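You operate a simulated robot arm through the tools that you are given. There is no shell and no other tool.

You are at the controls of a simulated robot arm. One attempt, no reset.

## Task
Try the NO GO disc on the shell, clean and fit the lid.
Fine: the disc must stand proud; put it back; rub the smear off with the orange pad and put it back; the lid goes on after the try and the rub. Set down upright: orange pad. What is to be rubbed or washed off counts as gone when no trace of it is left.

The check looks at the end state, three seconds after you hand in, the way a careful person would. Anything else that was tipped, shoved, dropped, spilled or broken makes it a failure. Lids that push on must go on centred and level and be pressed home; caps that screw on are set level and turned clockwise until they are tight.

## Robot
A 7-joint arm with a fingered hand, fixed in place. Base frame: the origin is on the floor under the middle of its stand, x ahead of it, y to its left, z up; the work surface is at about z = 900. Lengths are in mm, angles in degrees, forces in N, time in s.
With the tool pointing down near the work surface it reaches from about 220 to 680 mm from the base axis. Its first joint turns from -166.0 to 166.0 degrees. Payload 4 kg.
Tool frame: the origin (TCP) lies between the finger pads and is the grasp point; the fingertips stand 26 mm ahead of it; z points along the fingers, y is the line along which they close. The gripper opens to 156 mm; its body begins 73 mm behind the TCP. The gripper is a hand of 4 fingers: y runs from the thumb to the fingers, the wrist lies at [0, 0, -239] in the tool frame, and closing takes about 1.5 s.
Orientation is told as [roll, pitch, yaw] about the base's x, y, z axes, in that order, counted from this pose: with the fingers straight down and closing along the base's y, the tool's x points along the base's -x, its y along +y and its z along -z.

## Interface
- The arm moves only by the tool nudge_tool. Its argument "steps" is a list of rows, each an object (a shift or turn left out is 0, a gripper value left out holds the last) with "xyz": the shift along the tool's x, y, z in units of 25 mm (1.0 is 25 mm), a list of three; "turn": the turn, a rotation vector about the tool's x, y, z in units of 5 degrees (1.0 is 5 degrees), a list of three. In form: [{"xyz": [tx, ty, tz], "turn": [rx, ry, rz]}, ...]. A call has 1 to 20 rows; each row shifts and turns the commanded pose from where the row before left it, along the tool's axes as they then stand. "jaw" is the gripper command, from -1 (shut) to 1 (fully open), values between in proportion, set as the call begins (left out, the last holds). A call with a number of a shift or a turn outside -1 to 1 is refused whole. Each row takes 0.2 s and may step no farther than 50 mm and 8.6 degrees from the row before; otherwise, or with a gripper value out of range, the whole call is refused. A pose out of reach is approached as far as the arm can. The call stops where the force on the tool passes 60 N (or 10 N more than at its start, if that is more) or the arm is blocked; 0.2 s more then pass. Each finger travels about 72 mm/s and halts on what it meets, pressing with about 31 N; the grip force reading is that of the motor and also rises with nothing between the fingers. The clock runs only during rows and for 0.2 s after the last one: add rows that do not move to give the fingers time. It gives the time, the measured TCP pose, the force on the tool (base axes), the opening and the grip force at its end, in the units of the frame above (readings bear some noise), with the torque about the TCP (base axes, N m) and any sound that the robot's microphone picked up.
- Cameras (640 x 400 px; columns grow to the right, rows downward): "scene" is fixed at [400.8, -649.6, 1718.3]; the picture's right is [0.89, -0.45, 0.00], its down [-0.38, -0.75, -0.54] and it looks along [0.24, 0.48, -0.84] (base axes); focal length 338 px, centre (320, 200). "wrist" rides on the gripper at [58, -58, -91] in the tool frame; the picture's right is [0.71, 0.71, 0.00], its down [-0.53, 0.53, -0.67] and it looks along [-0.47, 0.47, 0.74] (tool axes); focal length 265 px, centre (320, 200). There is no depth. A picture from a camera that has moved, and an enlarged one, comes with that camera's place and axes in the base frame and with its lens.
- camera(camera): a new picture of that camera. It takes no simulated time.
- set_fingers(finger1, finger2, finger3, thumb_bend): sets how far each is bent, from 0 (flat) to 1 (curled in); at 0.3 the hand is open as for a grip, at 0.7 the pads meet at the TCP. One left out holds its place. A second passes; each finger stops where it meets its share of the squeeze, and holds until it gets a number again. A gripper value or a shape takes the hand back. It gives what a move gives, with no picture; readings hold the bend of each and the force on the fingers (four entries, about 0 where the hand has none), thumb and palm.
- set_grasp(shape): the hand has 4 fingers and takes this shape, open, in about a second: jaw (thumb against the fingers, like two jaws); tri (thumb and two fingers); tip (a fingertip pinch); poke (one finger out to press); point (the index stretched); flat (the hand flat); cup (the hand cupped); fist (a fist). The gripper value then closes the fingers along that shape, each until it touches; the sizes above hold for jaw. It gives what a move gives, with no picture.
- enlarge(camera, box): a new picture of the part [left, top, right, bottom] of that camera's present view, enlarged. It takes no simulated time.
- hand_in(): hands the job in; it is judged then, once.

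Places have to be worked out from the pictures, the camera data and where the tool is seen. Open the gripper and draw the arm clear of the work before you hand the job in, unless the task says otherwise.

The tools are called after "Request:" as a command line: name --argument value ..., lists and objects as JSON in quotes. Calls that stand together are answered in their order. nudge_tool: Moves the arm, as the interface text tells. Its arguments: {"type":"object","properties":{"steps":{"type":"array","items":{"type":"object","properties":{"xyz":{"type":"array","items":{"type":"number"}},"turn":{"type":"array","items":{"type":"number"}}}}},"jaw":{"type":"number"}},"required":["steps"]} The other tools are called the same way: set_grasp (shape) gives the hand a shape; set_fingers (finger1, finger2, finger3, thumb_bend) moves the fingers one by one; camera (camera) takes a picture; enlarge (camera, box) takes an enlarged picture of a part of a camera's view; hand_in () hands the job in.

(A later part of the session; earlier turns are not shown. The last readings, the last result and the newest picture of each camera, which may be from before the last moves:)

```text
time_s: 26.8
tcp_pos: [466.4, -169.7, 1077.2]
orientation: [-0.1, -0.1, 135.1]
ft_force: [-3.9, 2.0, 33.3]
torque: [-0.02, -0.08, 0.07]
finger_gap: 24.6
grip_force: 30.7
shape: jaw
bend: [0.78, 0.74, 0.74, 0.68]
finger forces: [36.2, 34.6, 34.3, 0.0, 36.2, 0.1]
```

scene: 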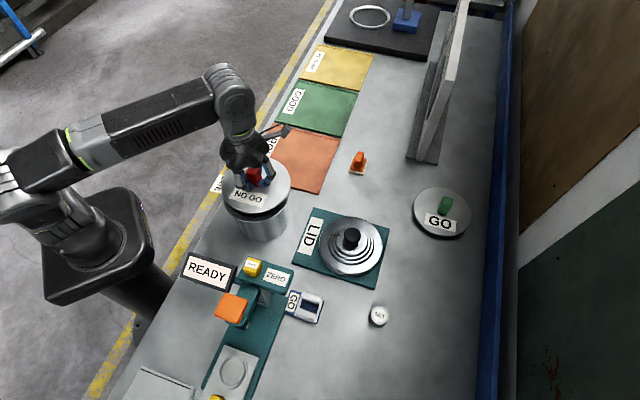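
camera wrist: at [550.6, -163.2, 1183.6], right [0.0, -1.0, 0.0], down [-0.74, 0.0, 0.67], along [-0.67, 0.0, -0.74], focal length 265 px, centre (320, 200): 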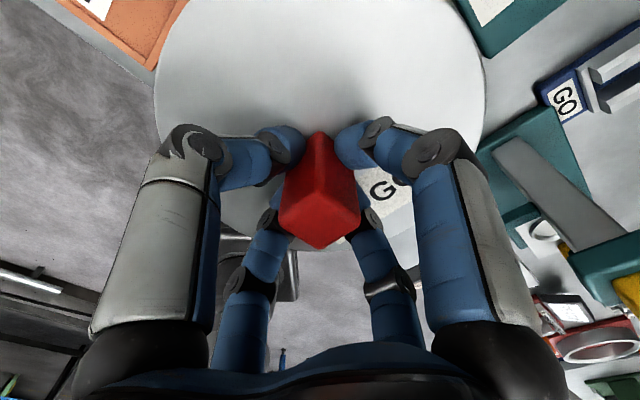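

Force falls about 8 N per mm; I back off another 3 mm to reach light contact.

Request:
nudge_tool --steps '[{"xyz": [0, 0, -0.12]}, {}, {}]'

Request:
enlarge --camera "scene" --box '[215, 140, 305, 250]'

Request:
camera --camera "wrist"

```text
time_s: 27.6
tcp_pos: [464.8, -170.8, 1079.3]
orientation: [0.1, -0.1, 135.0]
ft_force: [0.5, 0.5, -1.6]
torque: [0.01, -0.03, 0.04]
finger_gap: 23.8
grip_force: 31.4
shape: jaw
bend: [0.77, 0.74, 0.74, 0.69]
finger forces: [31.3, 29.3, 30.3, 0.1, 30.8, 0.0]
```

```text
3.64 times, centred on (260, 195) of scene
camera zoom: at [400.8, -649.6, 1718.3], right [0.89, -0.45, 0.0], down [-0.38, -0.75, -0.54], along [0.24, 0.48, -0.84], focal length 1231 px, centre (538, 218)
```

zoom: 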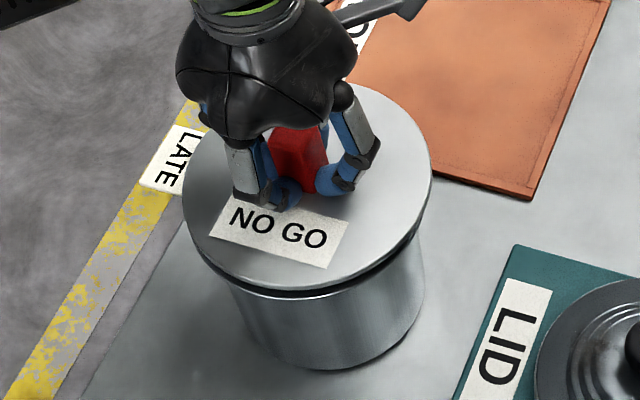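

```text
taken
camera wrist: at [546.9, -170.5, 1170.6], right [0.0, -1.0, 0.0], down [-0.74, 0.0, 0.67], along [-0.67, 0.0, -0.74], focal length 265 px, centre (320, 200)
```

wrist: 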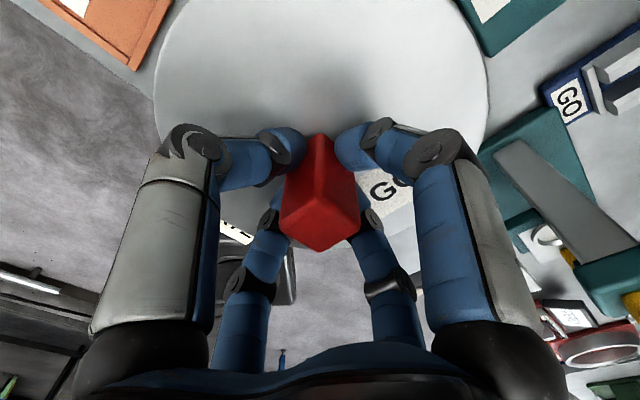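

The disc rests on the rim with light contact. I open the fingers a little so it stands there on its own for the try.

Request:
nudge_tool --steps '[{}, {}, {}, {}, {}]' --jaw -0.5

Request:
enlarge --camera "scene" --box '[215, 140, 305, 250]'

Request:
camera --camera "wrist"

```text
time_s: 28.8
tcp_pos: [466.4, -169.9, 1079.5]
orientation: [0.0, 0.0, 135.0]
ft_force: [-0.4, 0.4, -0.1]
torque: [0.03, 0.04, 0.01]
finger_gap: 38.8
grip_force: 0.0
shape: jaw
bend: [0.78, 0.78, 0.78, 0.7]
finger forces: [0.0, 0.0, 0.1, 0.0, 0.0, 0.0]
```

```text
3.64 times, centred on (260, 195) of scene
camera zoom: at [400.8, -649.6, 1718.3], right [0.89, -0.45, 0.0], down [-0.38, -0.75, -0.54], along [0.24, 0.48, -0.84], focal length 1231 px, centre (538, 218)
```

zoom: 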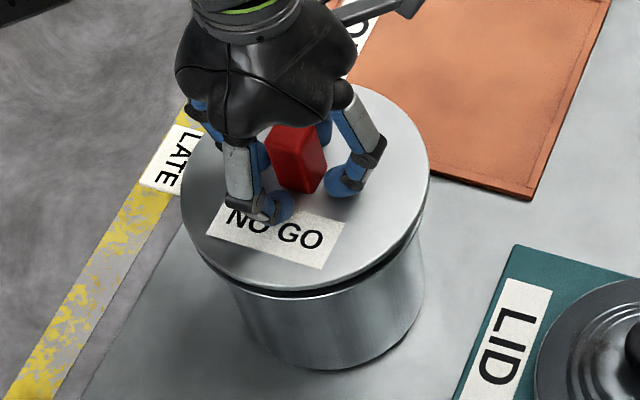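

```text
taken
camera wrist: at [547.0, -170.0, 1171.8], right [0.0, -1.0, 0.0], down [-0.74, 0.0, 0.67], along [-0.67, 0.0, -0.74], focal length 265 px, centre (320, 200)
```

wrist: 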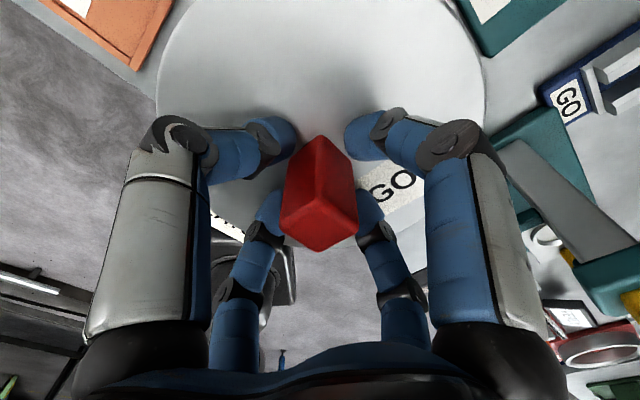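

The disc stands proud on its own (a visible gap under its flange). I grip the handle again.

Request:
nudge_tool --steps '[{}, {}, {}, {}, {}, {}]' --jaw -1

Request:
camera --camera "wrist"

```text
time_s: 30.2
tcp_pos: [465.1, -171.2, 1080.7]
orientation: [0.0, -0.1, 135.0]
ft_force: [-0.1, -0.7, 0.5]
torque: [-0.01, -0.03, -0.05]
finger_gap: 21.6
grip_force: 31.0
shape: jaw
bend: [0.76, 0.75, 0.75, 0.7]
finger forces: [27.3, 27.5, 27.3, 0.1, 27.7, 0.1]
```

```text
taken
camera wrist: at [547.1, -170.0, 1171.7], right [0.0, -1.0, 0.0], down [-0.74, 0.0, 0.67], along [-0.67, 0.0, -0.74], focal length 265 px, centre (320, 200)
```

wrist: 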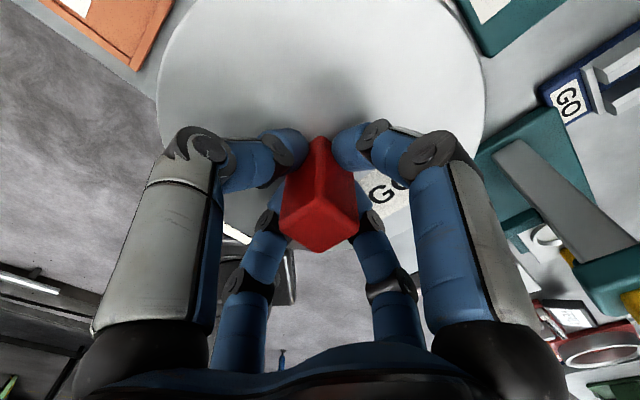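

Gripped again. I lift off and carry the disc back along the same path to above its mat.

Request:
nudge_tool --steps '[{"xyz": [0, 0, -0.4]}, {"xyz": [0, 0, -0.46]}, {"xyz": [-0.1, -1, 0]}, {"xyz": [0, -1, 0]}, {"xyz": [0, -1, 0]}, {"xyz": [0, -1, 0]}, {"xyz": [0, -1, 0]}, {"xyz": [0, -1, 0]}, {"xyz": [0, -0.82, 0]}, {"xyz": [0, -1, 0.8]}, {"xyz": [0, -0.8, 0.8]}, {"xyz": [0, -0.7, 0.8]}, {"xyz": [0, 0, 1]}, {"xyz": [0, 0, 1]}, {}]'

Request:
camera --camera "wrist"

Request:
enlarge --camera "scene" --box '[210, 80, 350, 250]'

```text
time_s: 33.4
tcp_pos: [627.6, -3.6, 991.2]
orientation: [0.0, 0.0, 135.0]
ft_force: [0.4, 0.2, -3.0]
torque: [-0.02, -0.03, 0.0]
finger_gap: 21.8
grip_force: 30.8
shape: jaw
bend: [0.76, 0.75, 0.75, 0.7]
finger forces: [27.2, 27.7, 27.2, 0.1, 27.9, 0.0]
```

```text
taken
camera wrist: at [708.7, -3.7, 1082.7], right [0.0, -1.0, 0.0], down [-0.74, 0.0, 0.67], along [-0.67, 0.0, -0.74], focal length 265 px, centre (320, 200)
```

wrist: 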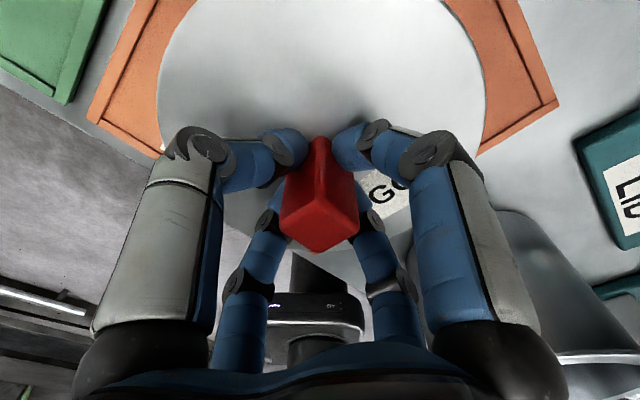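

```text
2.35 times, centred on (280, 165) of scene
camera zoom: at [400.8, -649.6, 1718.3], right [0.89, -0.45, 0.0], down [-0.38, -0.75, -0.54], along [0.24, 0.48, -0.84], focal length 796 px, centre (414, 282)
```

zoom: 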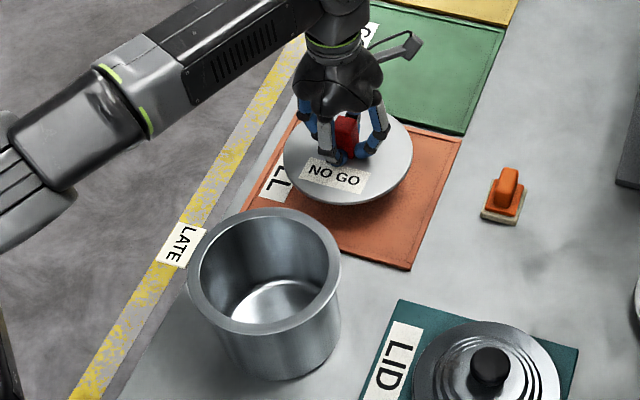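

The disc is over its old place, 35 mm up. I lower 30 mm, then the rest slowly.

Request:
nudge_tool --steps '[{"xyz": [0, 0, 0.6]}, {"xyz": [0, 0, 0.5]}, {"xyz": [0, 0, 0.1]}, {}]'

```text
time_s: 34.4
tcp_pos: [627.7, -3.8, 960.4]
orientation: [0.0, 0.0, 135.0]
ft_force: [-0.5, -0.1, -3.2]
torque: [-0.01, 0.01, -0.03]
finger_gap: 21.8
grip_force: 31.2
shape: jaw
bend: [0.76, 0.75, 0.75, 0.7]
finger forces: [27.3, 27.7, 27.2, 0.1, 27.8, 0.0]
```

The full disc weight is still on the hand; I go down 2.5 mm more and check.

Request:
nudge_tool --steps '[{"xyz": [0, 0, 0.1]}, {}, {}]'

```text
time_s: 35.2
tcp_pos: [628.3, -3.8, 958.9]
orientation: [0.0, -0.1, 134.9]
ft_force: [-0.3, 0.3, -3.6]
torque: [-0.03, -0.01, 0.02]
finger_gap: 21.6
grip_force: 31.2
shape: jaw
bend: [0.76, 0.75, 0.75, 0.7]
finger forces: [27.3, 27.7, 27.3, 0.0, 27.7, 0.1]
```

Still hanging freely; another 2 mm.

Request:
nudge_tool --steps '[{"xyz": [0, 0, 0.06]}, {}, {}]'

```text
time_s: 36.0
tcp_pos: [627.5, -2.6, 956.4]
orientation: [-0.1, 0.0, 135.0]
ft_force: [-0.8, 0.2, -3.2]
torque: [0.01, 0.0, -0.01]
finger_gap: 21.7
grip_force: 31.2
shape: jaw
bend: [0.76, 0.75, 0.75, 0.7]
finger forces: [27.3, 27.6, 27.3, 0.1, 27.8, 0.0]
```

Another 1.5 mm.

Request:
nudge_tool --steps '[{"xyz": [0, 0, 0.06]}, {}, {}]'

```text
time_s: 36.8
tcp_pos: [628.7, -4.6, 956.4]
orientation: [-0.1, 0.1, 135.0]
ft_force: [0.2, -1.1, -1.7]
torque: [0.03, 0.03, -0.01]
finger_gap: 21.8
grip_force: 31.2
shape: jaw
bend: [0.76, 0.75, 0.75, 0.7]
finger forces: [27.5, 27.8, 27.7, 0.1, 28.1, 0.0]
```

The force starts to lighten (−1.7 N), so the disc is just touching its mat. One more half millimetre-step, then I open the fingers gently.

Request:
nudge_tool --steps '[{"xyz": [0, 0, 0.03]}, {}, {}]'

Request:
nudge_tool --steps '[{}, {}, {}, {}, {}]' --jaw -0.4

Request:
camera --camera "wrist"

Request:
enlarge --camera "scene" --box '[240, 90, 340, 210]'

```text
time_s: 37.6
tcp_pos: [628.0, -4.1, 955.3]
orientation: [-0.1, 0.1, 135.0]
ft_force: [1.2, -0.4, 3.3]
torque: [0.05, 0.08, 0.01]
finger_gap: 21.8
grip_force: 31.5
shape: jaw
bend: [0.76, 0.75, 0.75, 0.7]
finger forces: [28.1, 28.5, 28.4, 0.0, 28.7, 0.1]
```

```text
time_s: 38.8
tcp_pos: [627.2, -3.9, 953.9]
orientation: [-0.1, 0.1, 134.9]
ft_force: [0.2, 0.0, -0.4]
torque: [-0.01, -0.03, -0.02]
finger_gap: 47.0
grip_force: 0.0
shape: jaw
bend: [0.48, 0.48, 0.48, 0.7]
finger forces: [0.0, 0.0, 0.0, 0.1, 0.0, 0.0]
```

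```text
taken
camera wrist: at [709.4, -3.2, 1046.9], right [0.0, -1.0, 0.0], down [-0.74, 0.0, 0.67], along [-0.67, 0.0, -0.74], focal length 265 px, centre (320, 200)
```

wrist: 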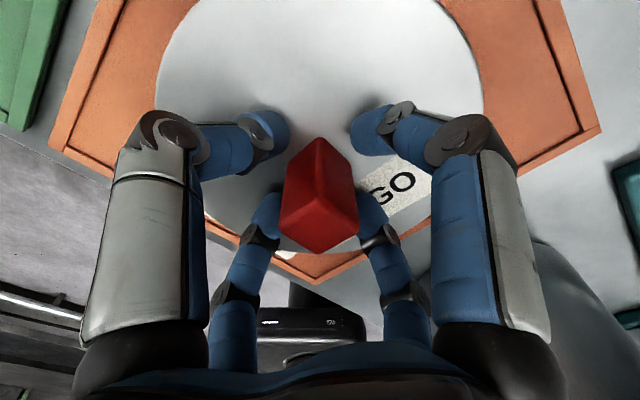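

```text
3.33 times, centred on (290, 150) of scene
camera zoom: at [400.8, -649.6, 1718.3], right [0.89, -0.45, 0.0], down [-0.38, -0.75, -0.54], along [0.24, 0.48, -0.84], focal length 1128 px, centre (420, 367)
```

zoom: 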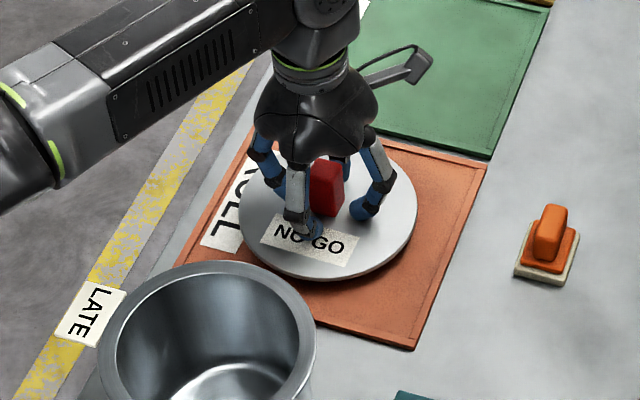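

The disc is back on its mat. I raise the hand clear of it and open.

Request:
nudge_tool --steps '[{"xyz": [0, 0, -0.5]}, {"xyz": [0, 0, -1]}, {"xyz": [0, 0, -1]}, {"xyz": [0, 0, -1]}]'

Request:
set_fingers --finger1 1.0 --finger2 0.5 --finger3 0.0 --thumb_bend 0.5

Request:
camera --camera "wrist"

Request:
enlarge --camera "scene" --box '[220, 50, 380, 200]'

```text
time_s: 39.8
tcp_pos: [628.2, -3.1, 1043.0]
orientation: [0.0, 0.0, 135.2]
ft_force: [0.7, -0.4, 0.0]
torque: [-0.02, 0.04, 0.0]
finger_gap: 46.5
grip_force: 0.1
shape: jaw
bend: [0.48, 0.48, 0.48, 0.7]
finger forces: [0.0, 0.0, 0.0, 0.1, 0.0, 0.0]
```

```text
time_s: 40.8
tcp_pos: [627.4, -2.4, 1042.3]
orientation: [0.0, 0.0, 135.0]
ft_force: [0.4, -0.8, 0.1]
torque: [-0.02, 0.0, -0.02]
finger_gap: 64.1
grip_force: 0.0
shape: fingers
bend: [1.0, 0.5, 0.01, 0.5]
finger forces: [0.1, 0.0, 0.0, 0.0, 0.1, 0.0]
```

```text
taken
camera wrist: at [709.6, -2.5, 1134.5], right [0.0, -1.0, 0.0], down [-0.74, 0.0, 0.67], along [-0.67, 0.0, -0.74], focal length 265 px, centre (320, 200)
```

wrist: 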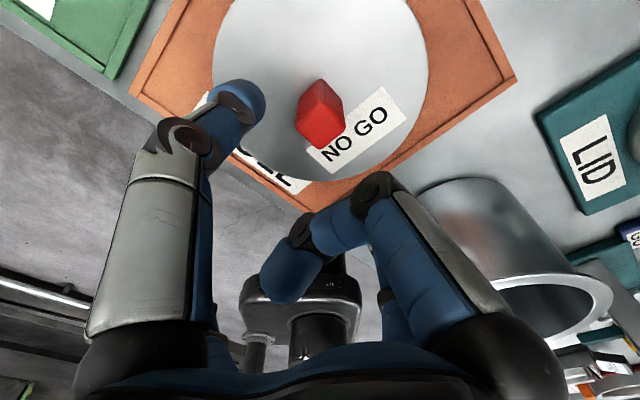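

```text
2.67 times, centred on (300, 125) of scene
camera zoom: at [400.8, -649.6, 1718.3], right [0.89, -0.45, 0.0], down [-0.38, -0.75, -0.54], along [0.24, 0.48, -0.84], focal length 903 px, centre (373, 400)
```

zoom: 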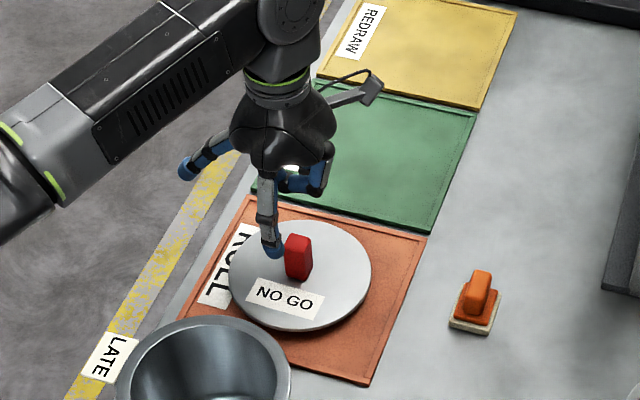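

Finger1 is the +x digit and curls in tidily; finger3 (−x) would be the low one when I tilt outward, so I curl finger3 instead and open finger1. Then I tilt the tool outward to look at the orange pad.

Request:
set_fingers --finger1 0.2 --finger2 0.5 --finger3 1.0 --thumb_bend 0.5

Request:
nudge_tool --steps '[{"turn": [0, 1, 0]}, {"turn": [0, 1, 0]}, {"turn": [0, 1, 0]}, {"turn": [0, 1, 0]}, {"turn": [0, 1, 0]}, {"turn": [0, 1, 0]}, {"turn": [0, 1, 0]}, {"turn": [0, 1, 0]}, {"turn": [0, 0.6, 0]}]'

Request:
camera --camera "wrist"

Request:
camera --camera "scene"

```text
time_s: 41.8
tcp_pos: [628.9, -3.5, 1043.1]
orientation: [0.0, 0.0, 135.0]
ft_force: [0.0, -0.6, 0.8]
torque: [0.0, 0.02, -0.03]
finger_gap: 94.4
grip_force: 0.1
shape: fingers
bend: [0.2, 0.5, 1.0, 0.5]
finger forces: [0.0, 0.0, 0.0, 0.0, 0.0, 0.1]
```

```text
time_s: 43.8
tcp_pos: [626.8, -5.3, 1041.7]
orientation: [0.1, 43.1, 135.1]
ft_force: [0.4, -1.1, 0.1]
torque: [0.0, 0.0, -0.04]
finger_gap: 94.2
grip_force: 0.0
shape: fingers
bend: [0.2, 0.5, 1.0, 0.5]
finger forces: [0.0, 0.0, 0.1, 0.1, 0.1, 0.0]
```

```text
taken
camera wrist: at [654.2, 51.2, 1149.2], right [-0.13, -0.87, 0.48], down [-0.97, 0.22, 0.13], along [-0.22, -0.45, -0.87], focal length 265 px, centre (320, 200)
```

wrist: 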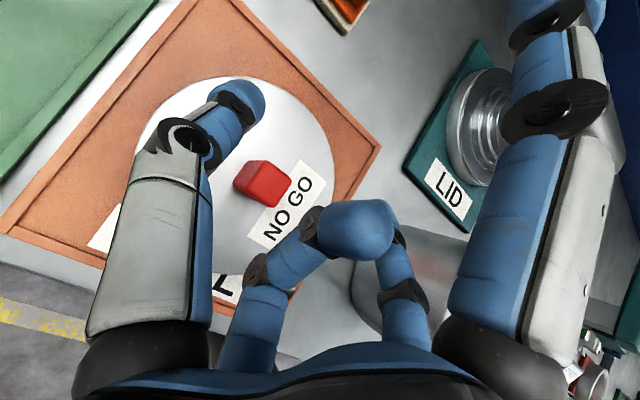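

```text
taken
```

scene: 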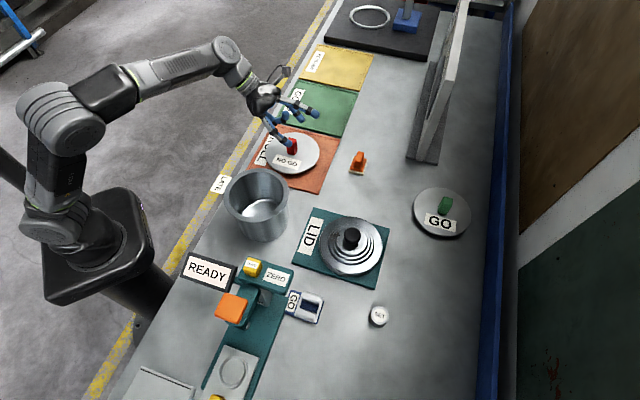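

The tilt works. I move out to a staging point nearer the pad, along the tilted axis.

Request:
nudge_tool --steps '[{"xyz": [0.52, -0.1, 0.84]}, {"xyz": [0.52, -0.1, 0.84]}, {"xyz": [0.52, -0.1, 0.84]}, {"xyz": [0.52, -0.1, 0.84]}, {"xyz": [0.52, -0.1, 0.82]}]'

Request:
camera --camera "wrist"

Request:
enlarge --camera "scene" --box '[260, 70, 420, 200]'

```text
time_s: 45.0
tcp_pos: [720.9, -79.7, 1010.0]
orientation: [0.0, 42.8, 135.1]
ft_force: [-0.5, 0.1, 0.7]
torque: [0.01, 0.02, -0.02]
finger_gap: 94.2
grip_force: 0.1
shape: fingers
bend: [0.2, 0.5, 1.0, 0.5]
finger forces: [0.0, 0.0, 0.0, 0.0, 0.0, 0.0]
```

```text
taken
camera wrist: at [747.7, -23.8, 1117.3], right [-0.13, -0.87, 0.48], down [-0.97, 0.22, 0.13], along [-0.22, -0.45, -0.87], focal length 265 px, centre (320, 200)
```

wrist: 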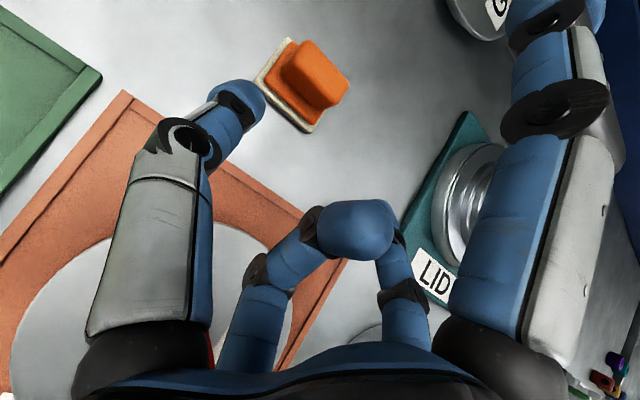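

```text
3.08 times, centred on (340, 135) of scene
camera zoom: at [400.8, -649.6, 1718.3], right [0.89, -0.45, 0.0], down [-0.38, -0.75, -0.54], along [0.24, 0.48, -0.84], focal length 1042 px, centre (258, 400)
```

zoom: 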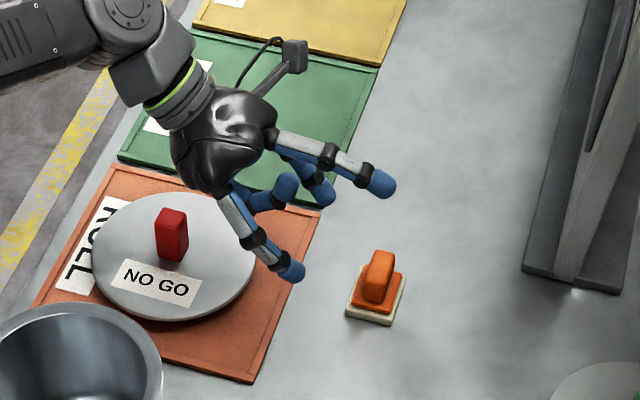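

Request:
enlarge --camera "wrist" --box '[240, 20, 370, 150]'

Request:
enlarge --camera "scene" --box '[335, 135, 385, 175]'

```text
3.08 times, centred on (305, 85) of wrist
camera zoom: at [747.7, -23.8, 1117.3], right [-0.13, -0.87, 0.48], down [-0.97, 0.22, 0.13], along [-0.22, -0.45, -0.87], focal length 817 px, centre (366, 554)
```

zoom: 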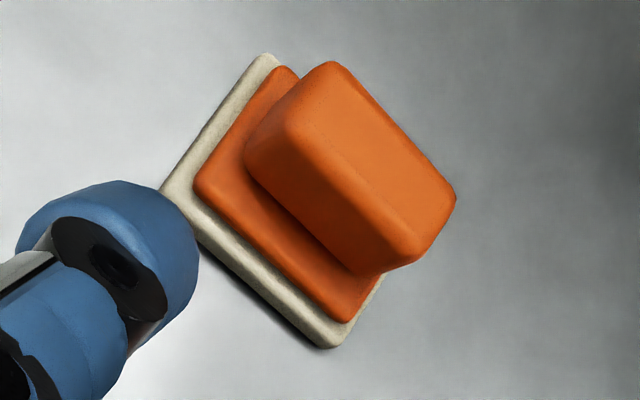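

```text
10.00 times, centred on (360, 155) of scene
camera zoom: at [400.8, -649.6, 1718.3], right [0.89, -0.45, 0.0], down [-0.38, -0.75, -0.54], along [0.24, 0.48, -0.84], focal length 3385 px, centre (-80, 650)
```

zoom: 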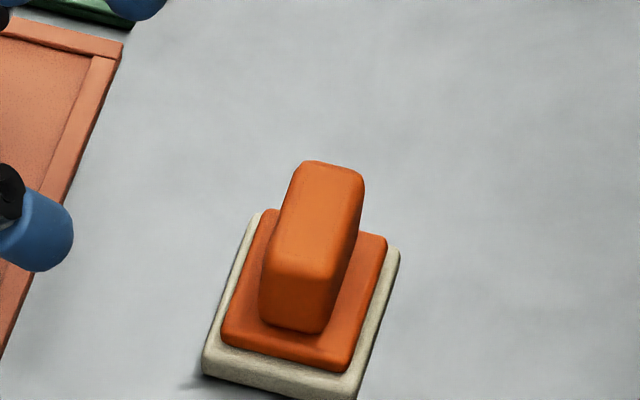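

The pad's handle is a ~40×19 mm ridge along the 45° direction, centred near (792,-129) with its top at z≈945. I open thumb and finger2 a bit more and move to a pre-grasp point on the approach axis, then re-measure.

Request:
set_fingers --finger1 0.2 --finger2 0.42 --finger3 1.0 --thumb_bend 0.42

Request:
nudge_tool --steps '[{"xyz": [0.2, -0.31, 0.73]}, {"xyz": [0.19, -0.31, 0.73]}, {}]'

Request:
camera --camera "wrist"

Request:
enlarge --camera "scene" --box '[290, 90, 410, 190]'

```text
time_s: 46.0
tcp_pos: [720.7, -78.3, 1011.8]
orientation: [0.0, 43.0, 134.9]
ft_force: [0.0, 1.0, -0.8]
torque: [0.01, -0.01, 0.0]
finger_gap: 102.0
grip_force: 0.0
shape: fingers
bend: [0.2, 0.42, 1.0, 0.42]
finger forces: [0.1, 0.1, 0.0, 0.0, 0.0, 0.1]
```

```text
time_s: 46.8
tcp_pos: [754.6, -89.8, 991.3]
orientation: [0.1, 42.9, 135.0]
ft_force: [-0.3, -0.9, -0.1]
torque: [-0.04, 0.02, 0.0]
finger_gap: 101.4
grip_force: 0.0
shape: fingers
bend: [0.2, 0.42, 1.0, 0.42]
finger forces: [0.0, 0.0, 0.0, 0.1, 0.0, 0.0]
```

```text
taken
camera wrist: at [780.9, -35.0, 1097.5], right [-0.13, -0.87, 0.48], down [-0.97, 0.22, 0.13], along [-0.22, -0.45, -0.87], focal length 265 px, centre (320, 200)
```

wrist: 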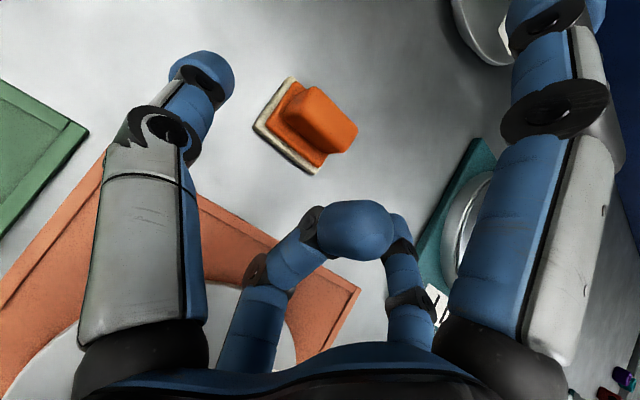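

```text
4.00 times, centred on (350, 140) of scene
camera zoom: at [400.8, -649.6, 1718.3], right [0.89, -0.45, 0.0], down [-0.38, -0.75, -0.54], along [0.24, 0.48, -0.84], focal length 1354 px, centre (200, 440)
```

zoom: 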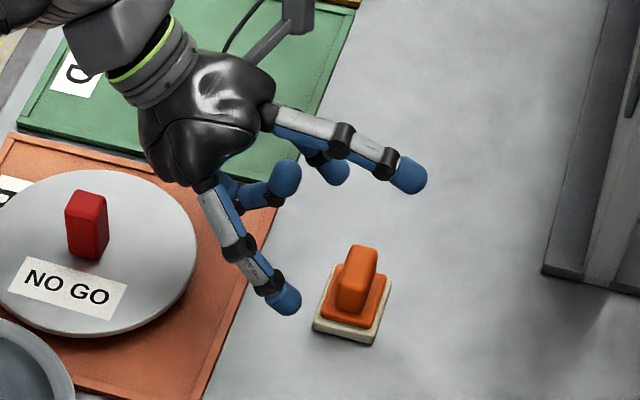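

I enlarge the pad in this view for a second measurement.

Request:
enlarge --camera "wrist" --box '[240, 65, 370, 185]'

```text
3.33 times, centred on (305, 125) of wrist
camera zoom: at [780.9, -35.0, 1097.5], right [-0.13, -0.87, 0.48], down [-0.97, 0.22, 0.13], along [-0.22, -0.45, -0.87], focal length 885 px, centre (370, 450)
```

zoom: 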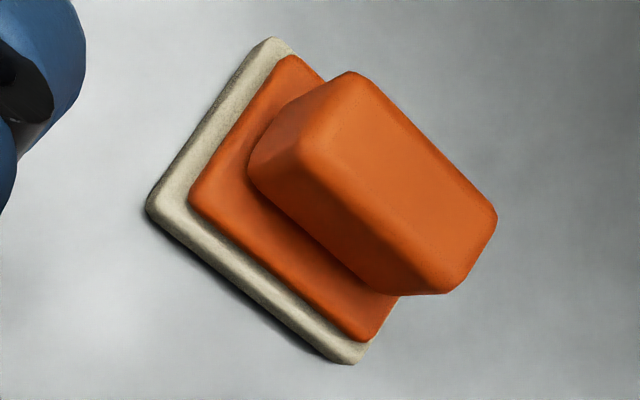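

Pad centre confirmed at (791.6,-129), handle top z≈945. I advance along the tool axis 40 mm, then check.

Request:
nudge_tool --steps '[{"xyz": [0, 0.02, 0.6]}, {"xyz": [0, 0.02, 0.6]}, {"xyz": [0, 0, 0.4]}, {}]'

Request:
camera --camera "wrist"

Request:
enlarge --camera "scene" --box '[310, 100, 410, 190]'

```text
time_s: 47.8
tcp_pos: [772.2, -110.6, 961.6]
orientation: [0.0, 43.0, 135.1]
ft_force: [0.2, -0.5, -0.6]
torque: [0.01, -0.01, 0.05]
finger_gap: 101.8
grip_force: 0.0
shape: fingers
bend: [0.2, 0.42, 1.0, 0.42]
finger forces: [0.0, 0.0, 0.1, 0.1, 0.0, 0.1]
```

```text
taken
camera wrist: at [799.5, -55.0, 1068.0], right [-0.13, -0.87, 0.48], down [-0.97, 0.22, 0.13], along [-0.22, -0.45, -0.87], focal length 265 px, centre (320, 200)
```

wrist: 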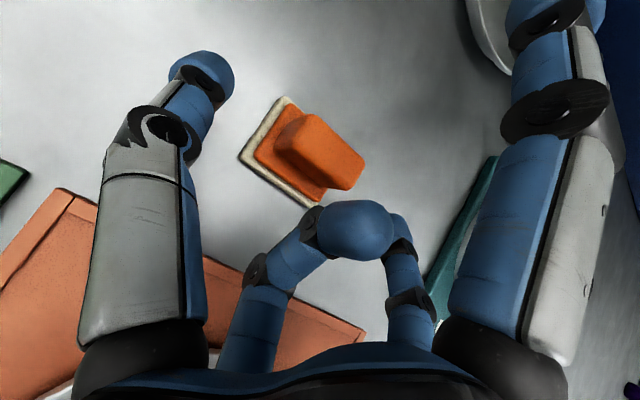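

```text
4.44 times, centred on (360, 145) of scene
camera zoom: at [400.8, -649.6, 1718.3], right [0.89, -0.45, 0.0], down [-0.38, -0.75, -0.54], along [0.24, 0.48, -0.84], focal length 1504 px, centre (142, 444)
```

zoom: 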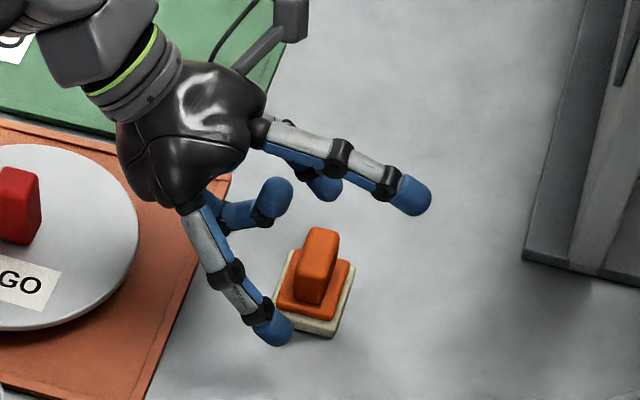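

Geometry matches. I advance the last 21 mm so the fingertips are either side of the ridge.

Request:
nudge_tool --steps '[{"xyz": [0, 0, 0.45]}, {"xyz": [0, 0, 0.4]}, {}]'

Request:
camera --camera "wrist"

Request:
enlarge --camera "scene" --box '[320, 110, 400, 180]'

```text
time_s: 48.6
tcp_pos: [783.2, -119.8, 946.8]
orientation: [0.1, 43.0, 135.0]
ft_force: [-0.3, -0.4, 0.3]
torque: [0.01, -0.05, 0.0]
finger_gap: 101.6
grip_force: 0.2
shape: fingers
bend: [0.2, 0.42, 1.0, 0.42]
finger forces: [0.0, 0.0, 0.0, 0.1, 0.1, 0.0]
```

```text
taken
camera wrist: at [809.7, -65.2, 1052.6], right [-0.13, -0.87, 0.48], down [-0.97, 0.22, 0.13], along [-0.22, -0.45, -0.87], focal length 265 px, centre (320, 200)
```

wrist: 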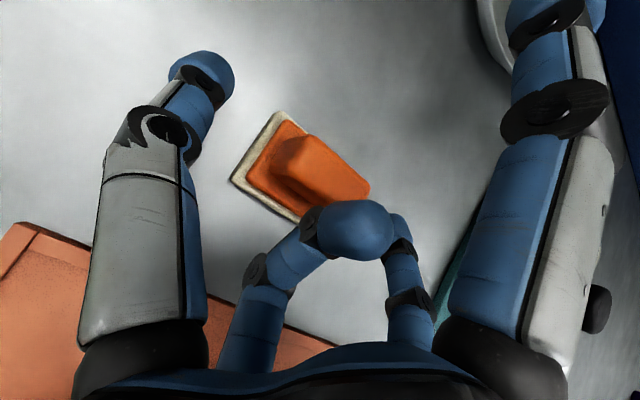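

```text
5.71 times, centred on (360, 145) of scene
camera zoom: at [400.8, -649.6, 1718.3], right [0.89, -0.45, 0.0], down [-0.38, -0.75, -0.54], along [0.24, 0.48, -0.84], focal length 1934 px, centre (91, 514)
```

zoom: 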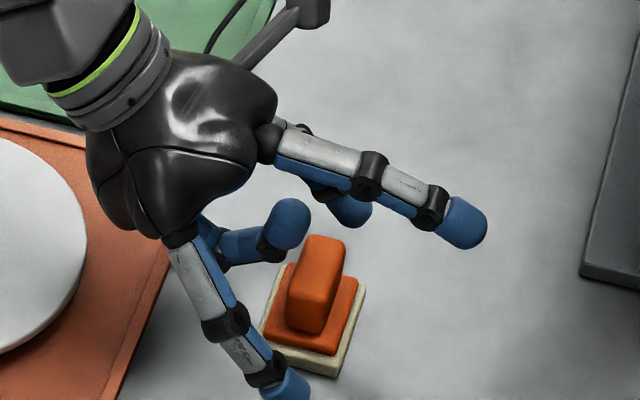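

The ridge sits right between thumb and finger2. I close those two partway and check.

Request:
set_fingers --finger2 0.54 --thumb_bend 0.54

Request:
camera --camera "wrist"

Request:
enlarge --camera "scene" --box '[320, 110, 400, 180]'

```text
time_s: 49.6
tcp_pos: [784.4, -120.8, 945.9]
orientation: [0.0, 43.1, 134.9]
ft_force: [0.1, 0.2, 0.4]
torque: [0.01, 0.0, 0.0]
finger_gap: 91.0
grip_force: 0.2
shape: fingers
bend: [0.2, 0.54, 1.0, 0.54]
finger forces: [0.1, 0.0, 0.0, 0.0, 0.0, 0.0]
```

```text
taken
camera wrist: at [809.6, -65.2, 1052.6], right [-0.13, -0.87, 0.48], down [-0.97, 0.22, 0.13], along [-0.22, -0.45, -0.87], focal length 265 px, centre (320, 200)
```

wrist: 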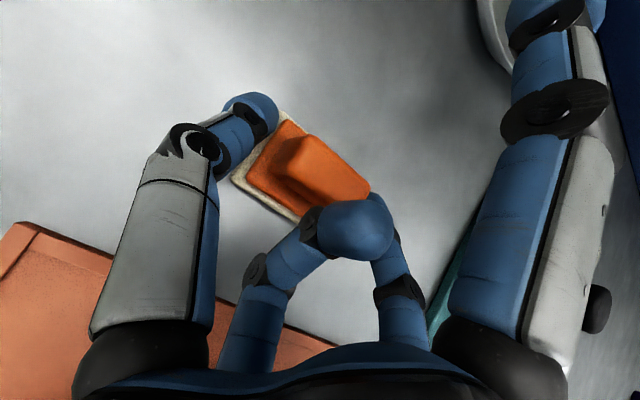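

```text
5.71 times, centred on (360, 145) of scene
camera zoom: at [400.8, -649.6, 1718.3], right [0.89, -0.45, 0.0], down [-0.38, -0.75, -0.54], along [0.24, 0.48, -0.84], focal length 1934 px, centre (91, 514)
```

zoom: 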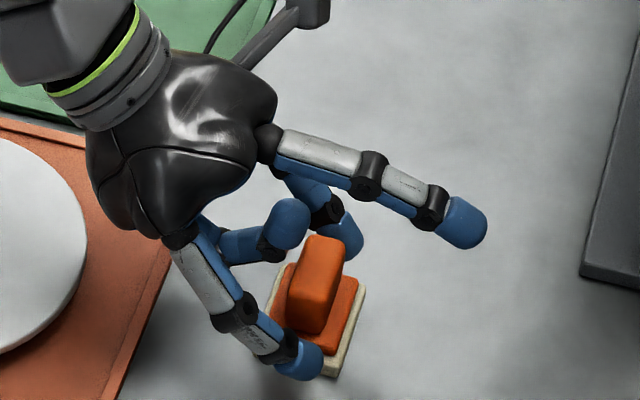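

Both tips are closing evenly with no contact on the base. I close fully onto the ridge.

Request:
set_fingers --finger2 0.75 --thumb_bend 0.75

Request:
camera --camera "wrist"

Request:
enlarge --camera "scene" --box '[320, 110, 400, 180]'

```text
time_s: 50.6
tcp_pos: [783.0, -121.2, 945.0]
orientation: [0.0, 43.0, 135.0]
ft_force: [-0.4, 0.4, 2.6]
torque: [-0.02, 0.0, 0.0]
finger_gap: 84.7
grip_force: 13.4
shape: fingers
bend: [0.2, 0.56, 1.0, 0.66]
finger forces: [0.0, 12.9, 0.0, 0.1, 13.8, 0.0]
```

```text
taken
camera wrist: at [809.6, -65.1, 1052.8], right [-0.13, -0.87, 0.48], down [-0.97, 0.22, 0.13], along [-0.22, -0.45, -0.87], focal length 265 px, centre (320, 200)
```

wrist: 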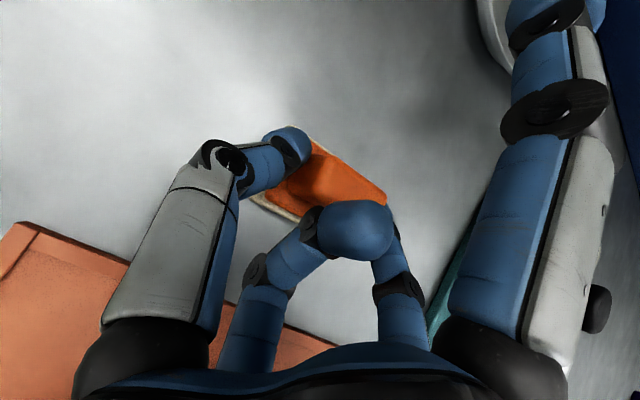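

```text
5.71 times, centred on (360, 145) of scene
camera zoom: at [400.8, -649.6, 1718.3], right [0.89, -0.45, 0.0], down [-0.38, -0.75, -0.54], along [0.24, 0.48, -0.84], focal length 1934 px, centre (91, 514)
```

zoom: 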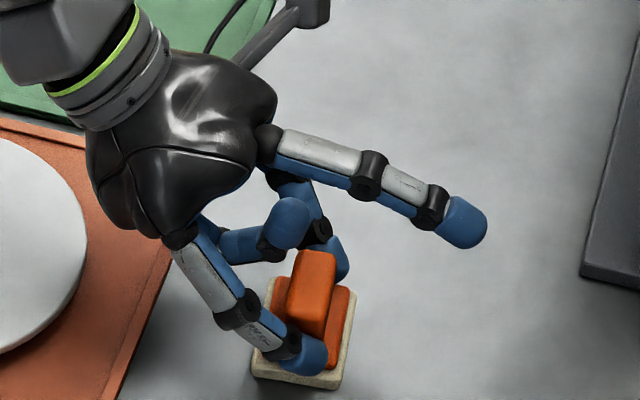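

The thumb pushed the pad ~12 mm along the ridge before finger2's share was met, but it is now held at ~13 N each side. I lift it straight up a little and check how it hangs.

Request:
nudge_tool --steps '[{"xyz": [0.14, 0, -0.146]}, {"xyz": [0.27, 0, -0.292]}, {"xyz": [0.41, 0, -0.44]}, {}]'

Request:
camera --camera "wrist"

Request:
enlarge --camera "scene" --box '[310, 90, 410, 190]'

```text
time_s: 51.6
tcp_pos: [783.6, -121.2, 976.4]
orientation: [0.0, 43.0, 135.0]
ft_force: [0.4, 0.2, 0.2]
torque: [0.0, -0.01, 0.02]
finger_gap: 84.7
grip_force: 13.6
shape: fingers
bend: [0.2, 0.56, 1.0, 0.67]
finger forces: [0.0, 13.1, 0.0, 0.0, 13.2, 0.0]
```

```text
taken
camera wrist: at [809.7, -65.4, 1082.8], right [-0.13, -0.87, 0.48], down [-0.97, 0.22, 0.13], along [-0.22, -0.45, -0.87], focal length 265 px, centre (320, 200)
```

wrist: 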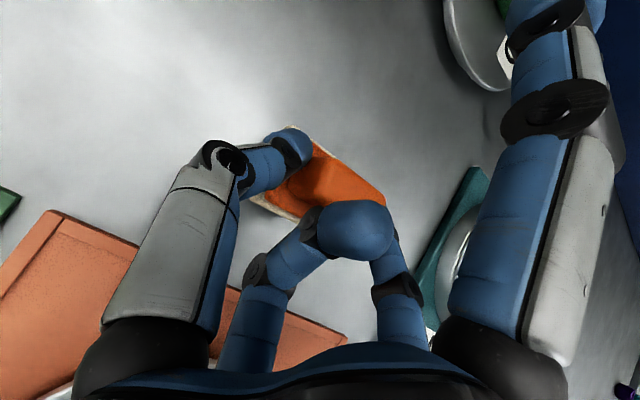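

```text
4.00 times, centred on (360, 140) of scene
camera zoom: at [400.8, -649.6, 1718.3], right [0.89, -0.45, 0.0], down [-0.38, -0.75, -0.54], along [0.24, 0.48, -0.84], focal length 1354 px, centre (160, 440)
```

zoom: 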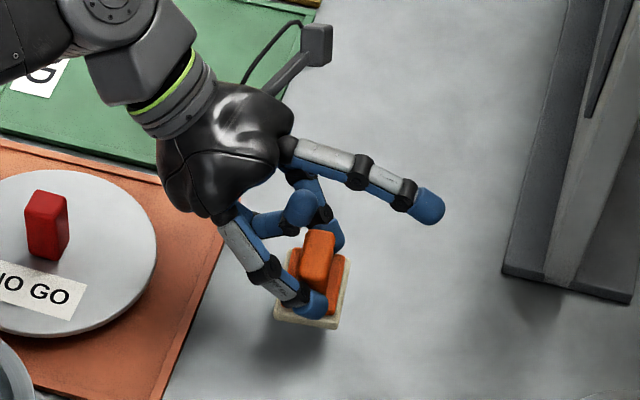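

The pad is lifted. I enlarge to check whether it hangs level.

Request:
enlarge --camera "scene" --box '[370, 140, 410, 175]'

Request:
enlarge --camera "scene" --box '[365, 130, 405, 180]'

Request:
enlarge --camera "wrist" --box '[230, 110, 410, 240]'

```text
11.43 times, centred on (390, 158) of scene
camera zoom: at [400.8, -649.6, 1718.3], right [0.89, -0.45, 0.0], down [-0.38, -0.75, -0.54], along [0.24, 0.48, -0.84], focal length 3868 px, centre (-480, 686)
```

zoom: 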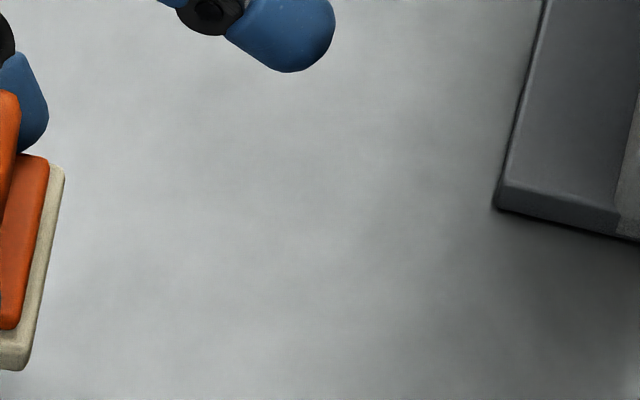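

```text
8.00 times, centred on (385, 155) of scene
camera zoom: at [400.8, -649.6, 1718.3], right [0.89, -0.45, 0.0], down [-0.38, -0.75, -0.54], along [0.24, 0.48, -0.84], focal length 2708 px, centre (-200, 560)
```

zoom: 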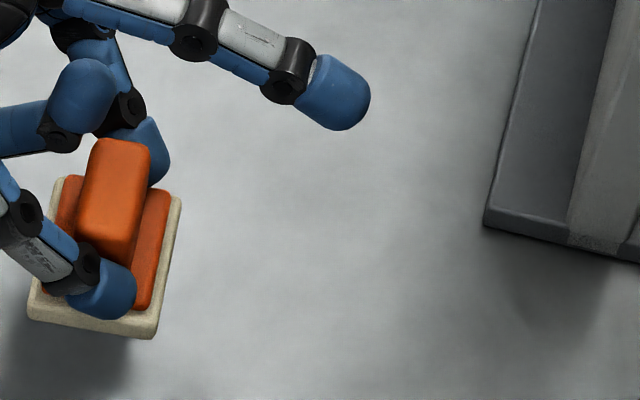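

```text
3.08 times, centred on (320, 175) of wrist
camera zoom: at [809.7, -65.4, 1082.8], right [-0.13, -0.87, 0.48], down [-0.97, 0.22, 0.13], along [-0.22, -0.45, -0.87], focal length 817 px, centre (320, 277)
```

zoom: 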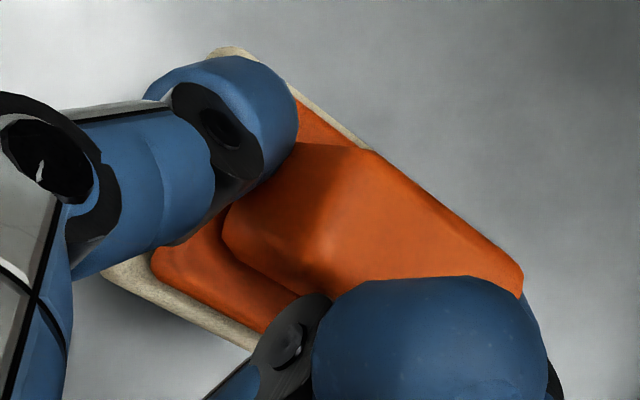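

The pad hangs close to level, turned a few degrees. I carry it, rising gently, to above the inner side of the lid for a close look at the smear.

Request:
nudge_tool --steps '[{"xyz": [0.3, 0.3, -0.3]}, {"xyz": [0.2, 0.6, -0.2]}, {"xyz": [0.15, 0.9, -0.14]}, {"xyz": [0.15, 0.9, -0.14]}, {"xyz": [0.15, 0.9, -0.14]}, {"xyz": [0.15, 0.9, -0.14]}, {"xyz": [0.15, 0.9, -0.14]}, {"xyz": [0.15, 0.9, -0.14]}, {"xyz": [0.15, 0.9, -0.14]}, {"xyz": [0.15, 0.9, -0.14]}, {"xyz": [0.17, 0.9, -0.14]}, {"xyz": [0, 0.9, 0]}, {"xyz": [0, 0.6, 0]}, {}]'

Request:
camera --camera "wrist"

Request:
camera --camera "scene"

```text
time_s: 54.6
tcp_pos: [600.5, -310.1, 1039.8]
orientation: [0.0, 43.0, 135.1]
ft_force: [0.4, 0.7, -1.4]
torque: [0.02, 0.0, 0.0]
finger_gap: 84.6
grip_force: 13.1
shape: fingers
bend: [0.2, 0.56, 1.0, 0.67]
finger forces: [0.0, 13.2, 0.0, 0.0, 13.3, 0.1]
```

```text
taken
camera wrist: at [627.7, -253.7, 1146.6], right [-0.13, -0.87, 0.48], down [-0.97, 0.22, 0.13], along [-0.22, -0.45, -0.87], focal length 265 px, centre (320, 200)
```

wrist: 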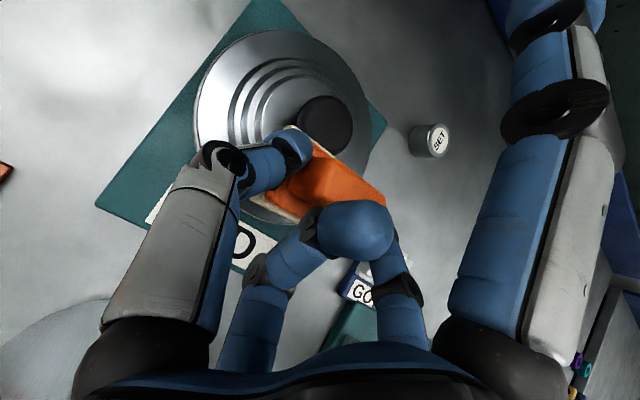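

```text
taken
```

scene: 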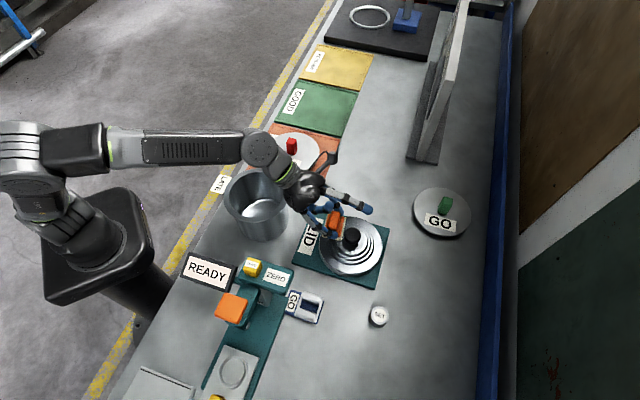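

I enlarge the lid in the wrist view and the scene view to place the lid, knob and smear.

Request:
enlarge --camera "wrist" --box '[180, 10, 400, 210]'

Request:
enlarge --camera "scene" --box '[270, 160, 400, 290]'

```text
2.00 times, centred on (290, 110) of wrist
camera zoom: at [627.7, -253.7, 1146.6], right [-0.13, -0.87, 0.48], down [-0.97, 0.22, 0.13], along [-0.22, -0.45, -0.87], focal length 531 px, centre (380, 380)
```

zoom: 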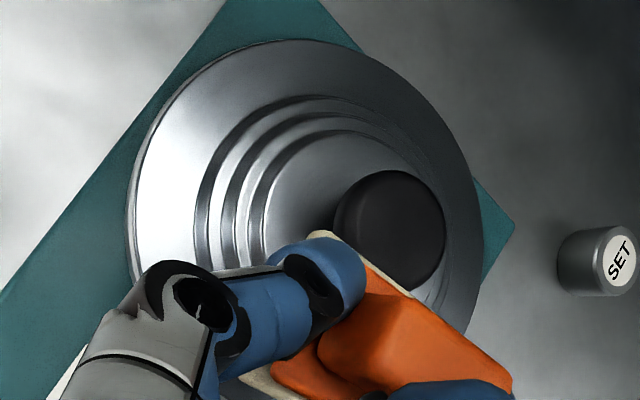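

```text
3.08 times, centred on (335, 225) of scene
camera zoom: at [400.8, -649.6, 1718.3], right [0.89, -0.45, 0.0], down [-0.38, -0.75, -0.54], along [0.24, 0.48, -0.84], focal length 1042 px, centre (274, 123)
```

zoom: 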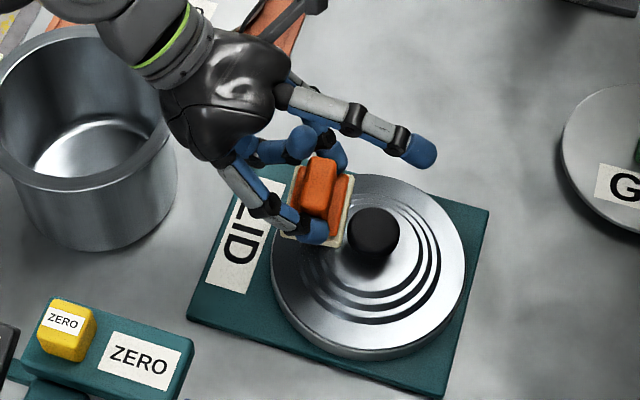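

The lid is centred near (636.5,-355), r≈80, its knob a ~40 mm ball at z≈973, and the smear centre near (609.5,-321.5). I shift the pad over the smear and descend most of the way.

Request:
nudge_tool --steps '[{"xyz": [0.1, -0.4, 0.095]}, {"xyz": [-0.307, 0, 0.329]}, {"xyz": [-0.307, 0, 0.329]}, {"xyz": [-0.307, 0, 0.329]}, {"xyz": [-0.307, 0, 0.329]}, {}]'

Request:
camera --camera "wrist"

Request:
enlarge --camera "scene" --box '[290, 190, 400, 290]'

```text
time_s: 56.0
tcp_pos: [610.6, -303.5, 995.6]
orientation: [-0.1, 43.1, 135.2]
ft_force: [-0.1, 1.4, 7.6]
torque: [-0.19, 0.01, -0.02]
finger_gap: 84.6
grip_force: 13.4
shape: fingers
bend: [0.2, 0.56, 1.0, 0.67]
finger forces: [0.1, 13.2, 0.0, 0.0, 14.1, 0.0]
```

```text
taken
camera wrist: at [636.9, -248.4, 1103.1], right [-0.13, -0.87, 0.48], down [-0.97, 0.22, 0.13], along [-0.22, -0.45, -0.87], focal length 265 px, centre (320, 200)
```

wrist: 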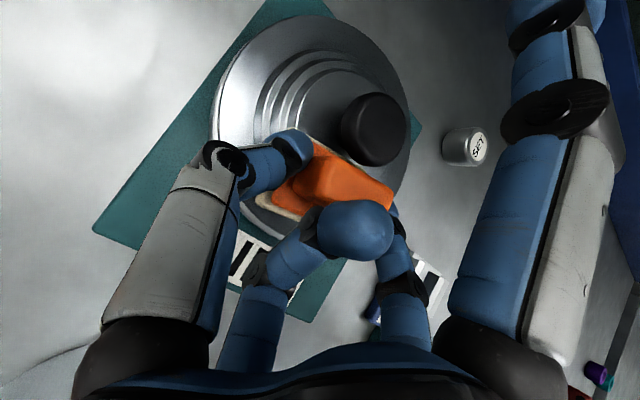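

```text
4.00 times, centred on (345, 240) of scene
camera zoom: at [400.8, -649.6, 1718.3], right [0.89, -0.45, 0.0], down [-0.38, -0.75, -0.54], along [0.24, 0.48, -0.84], focal length 1354 px, centre (220, 40)
```

zoom: 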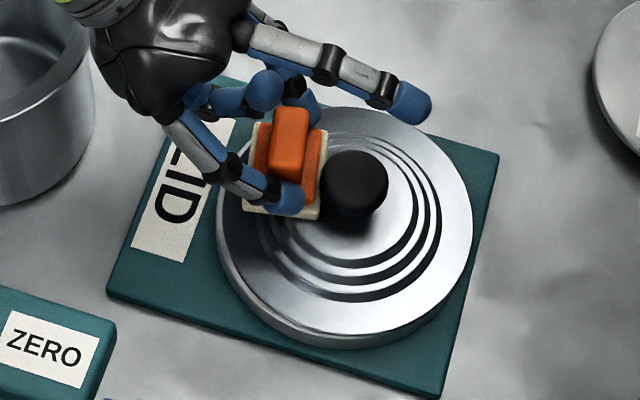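

Contact already shows 7.6 N, so the pad touches something at pad-bottom z≈950. I enlarge to see whether it is the lid's upper step or the knob.

Request:
enlarge --camera "wrist" --box '[200, 10, 430, 220]'

Request:
enlarge --camera "scene" --box '[330, 210, 375, 255]'

```text
1.90 times, centred on (315, 115) of wrist
camera zoom: at [636.9, -248.4, 1103.1], right [-0.13, -0.87, 0.48], down [-0.97, 0.22, 0.13], along [-0.22, -0.45, -0.87], focal length 506 px, centre (330, 362)
```

zoom: 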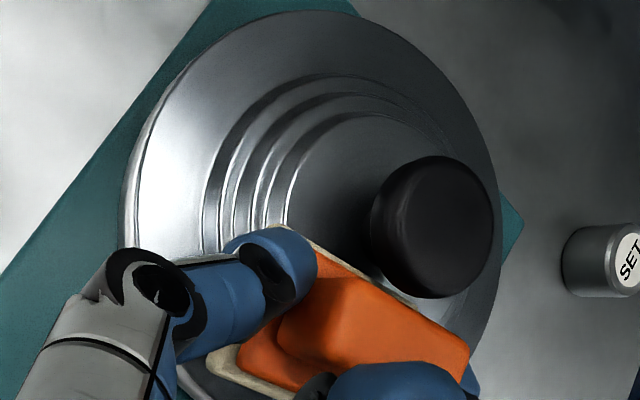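

```text
8.89 times, centred on (352, 232) of scene
camera zoom: at [400.8, -649.6, 1718.3], right [0.89, -0.45, 0.0], down [-0.38, -0.75, -0.54], along [0.24, 0.48, -0.84], focal length 3009 px, centre (31, -89)
```

zoom: 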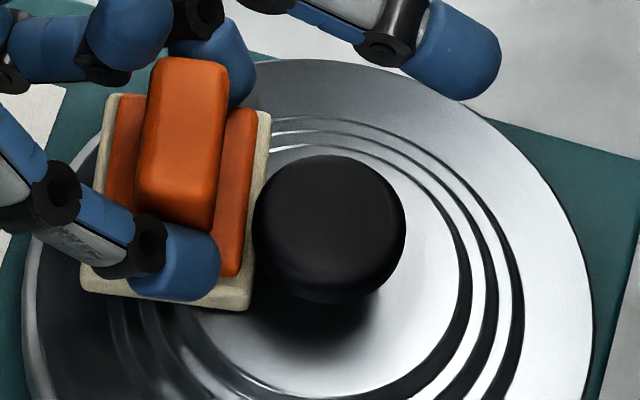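

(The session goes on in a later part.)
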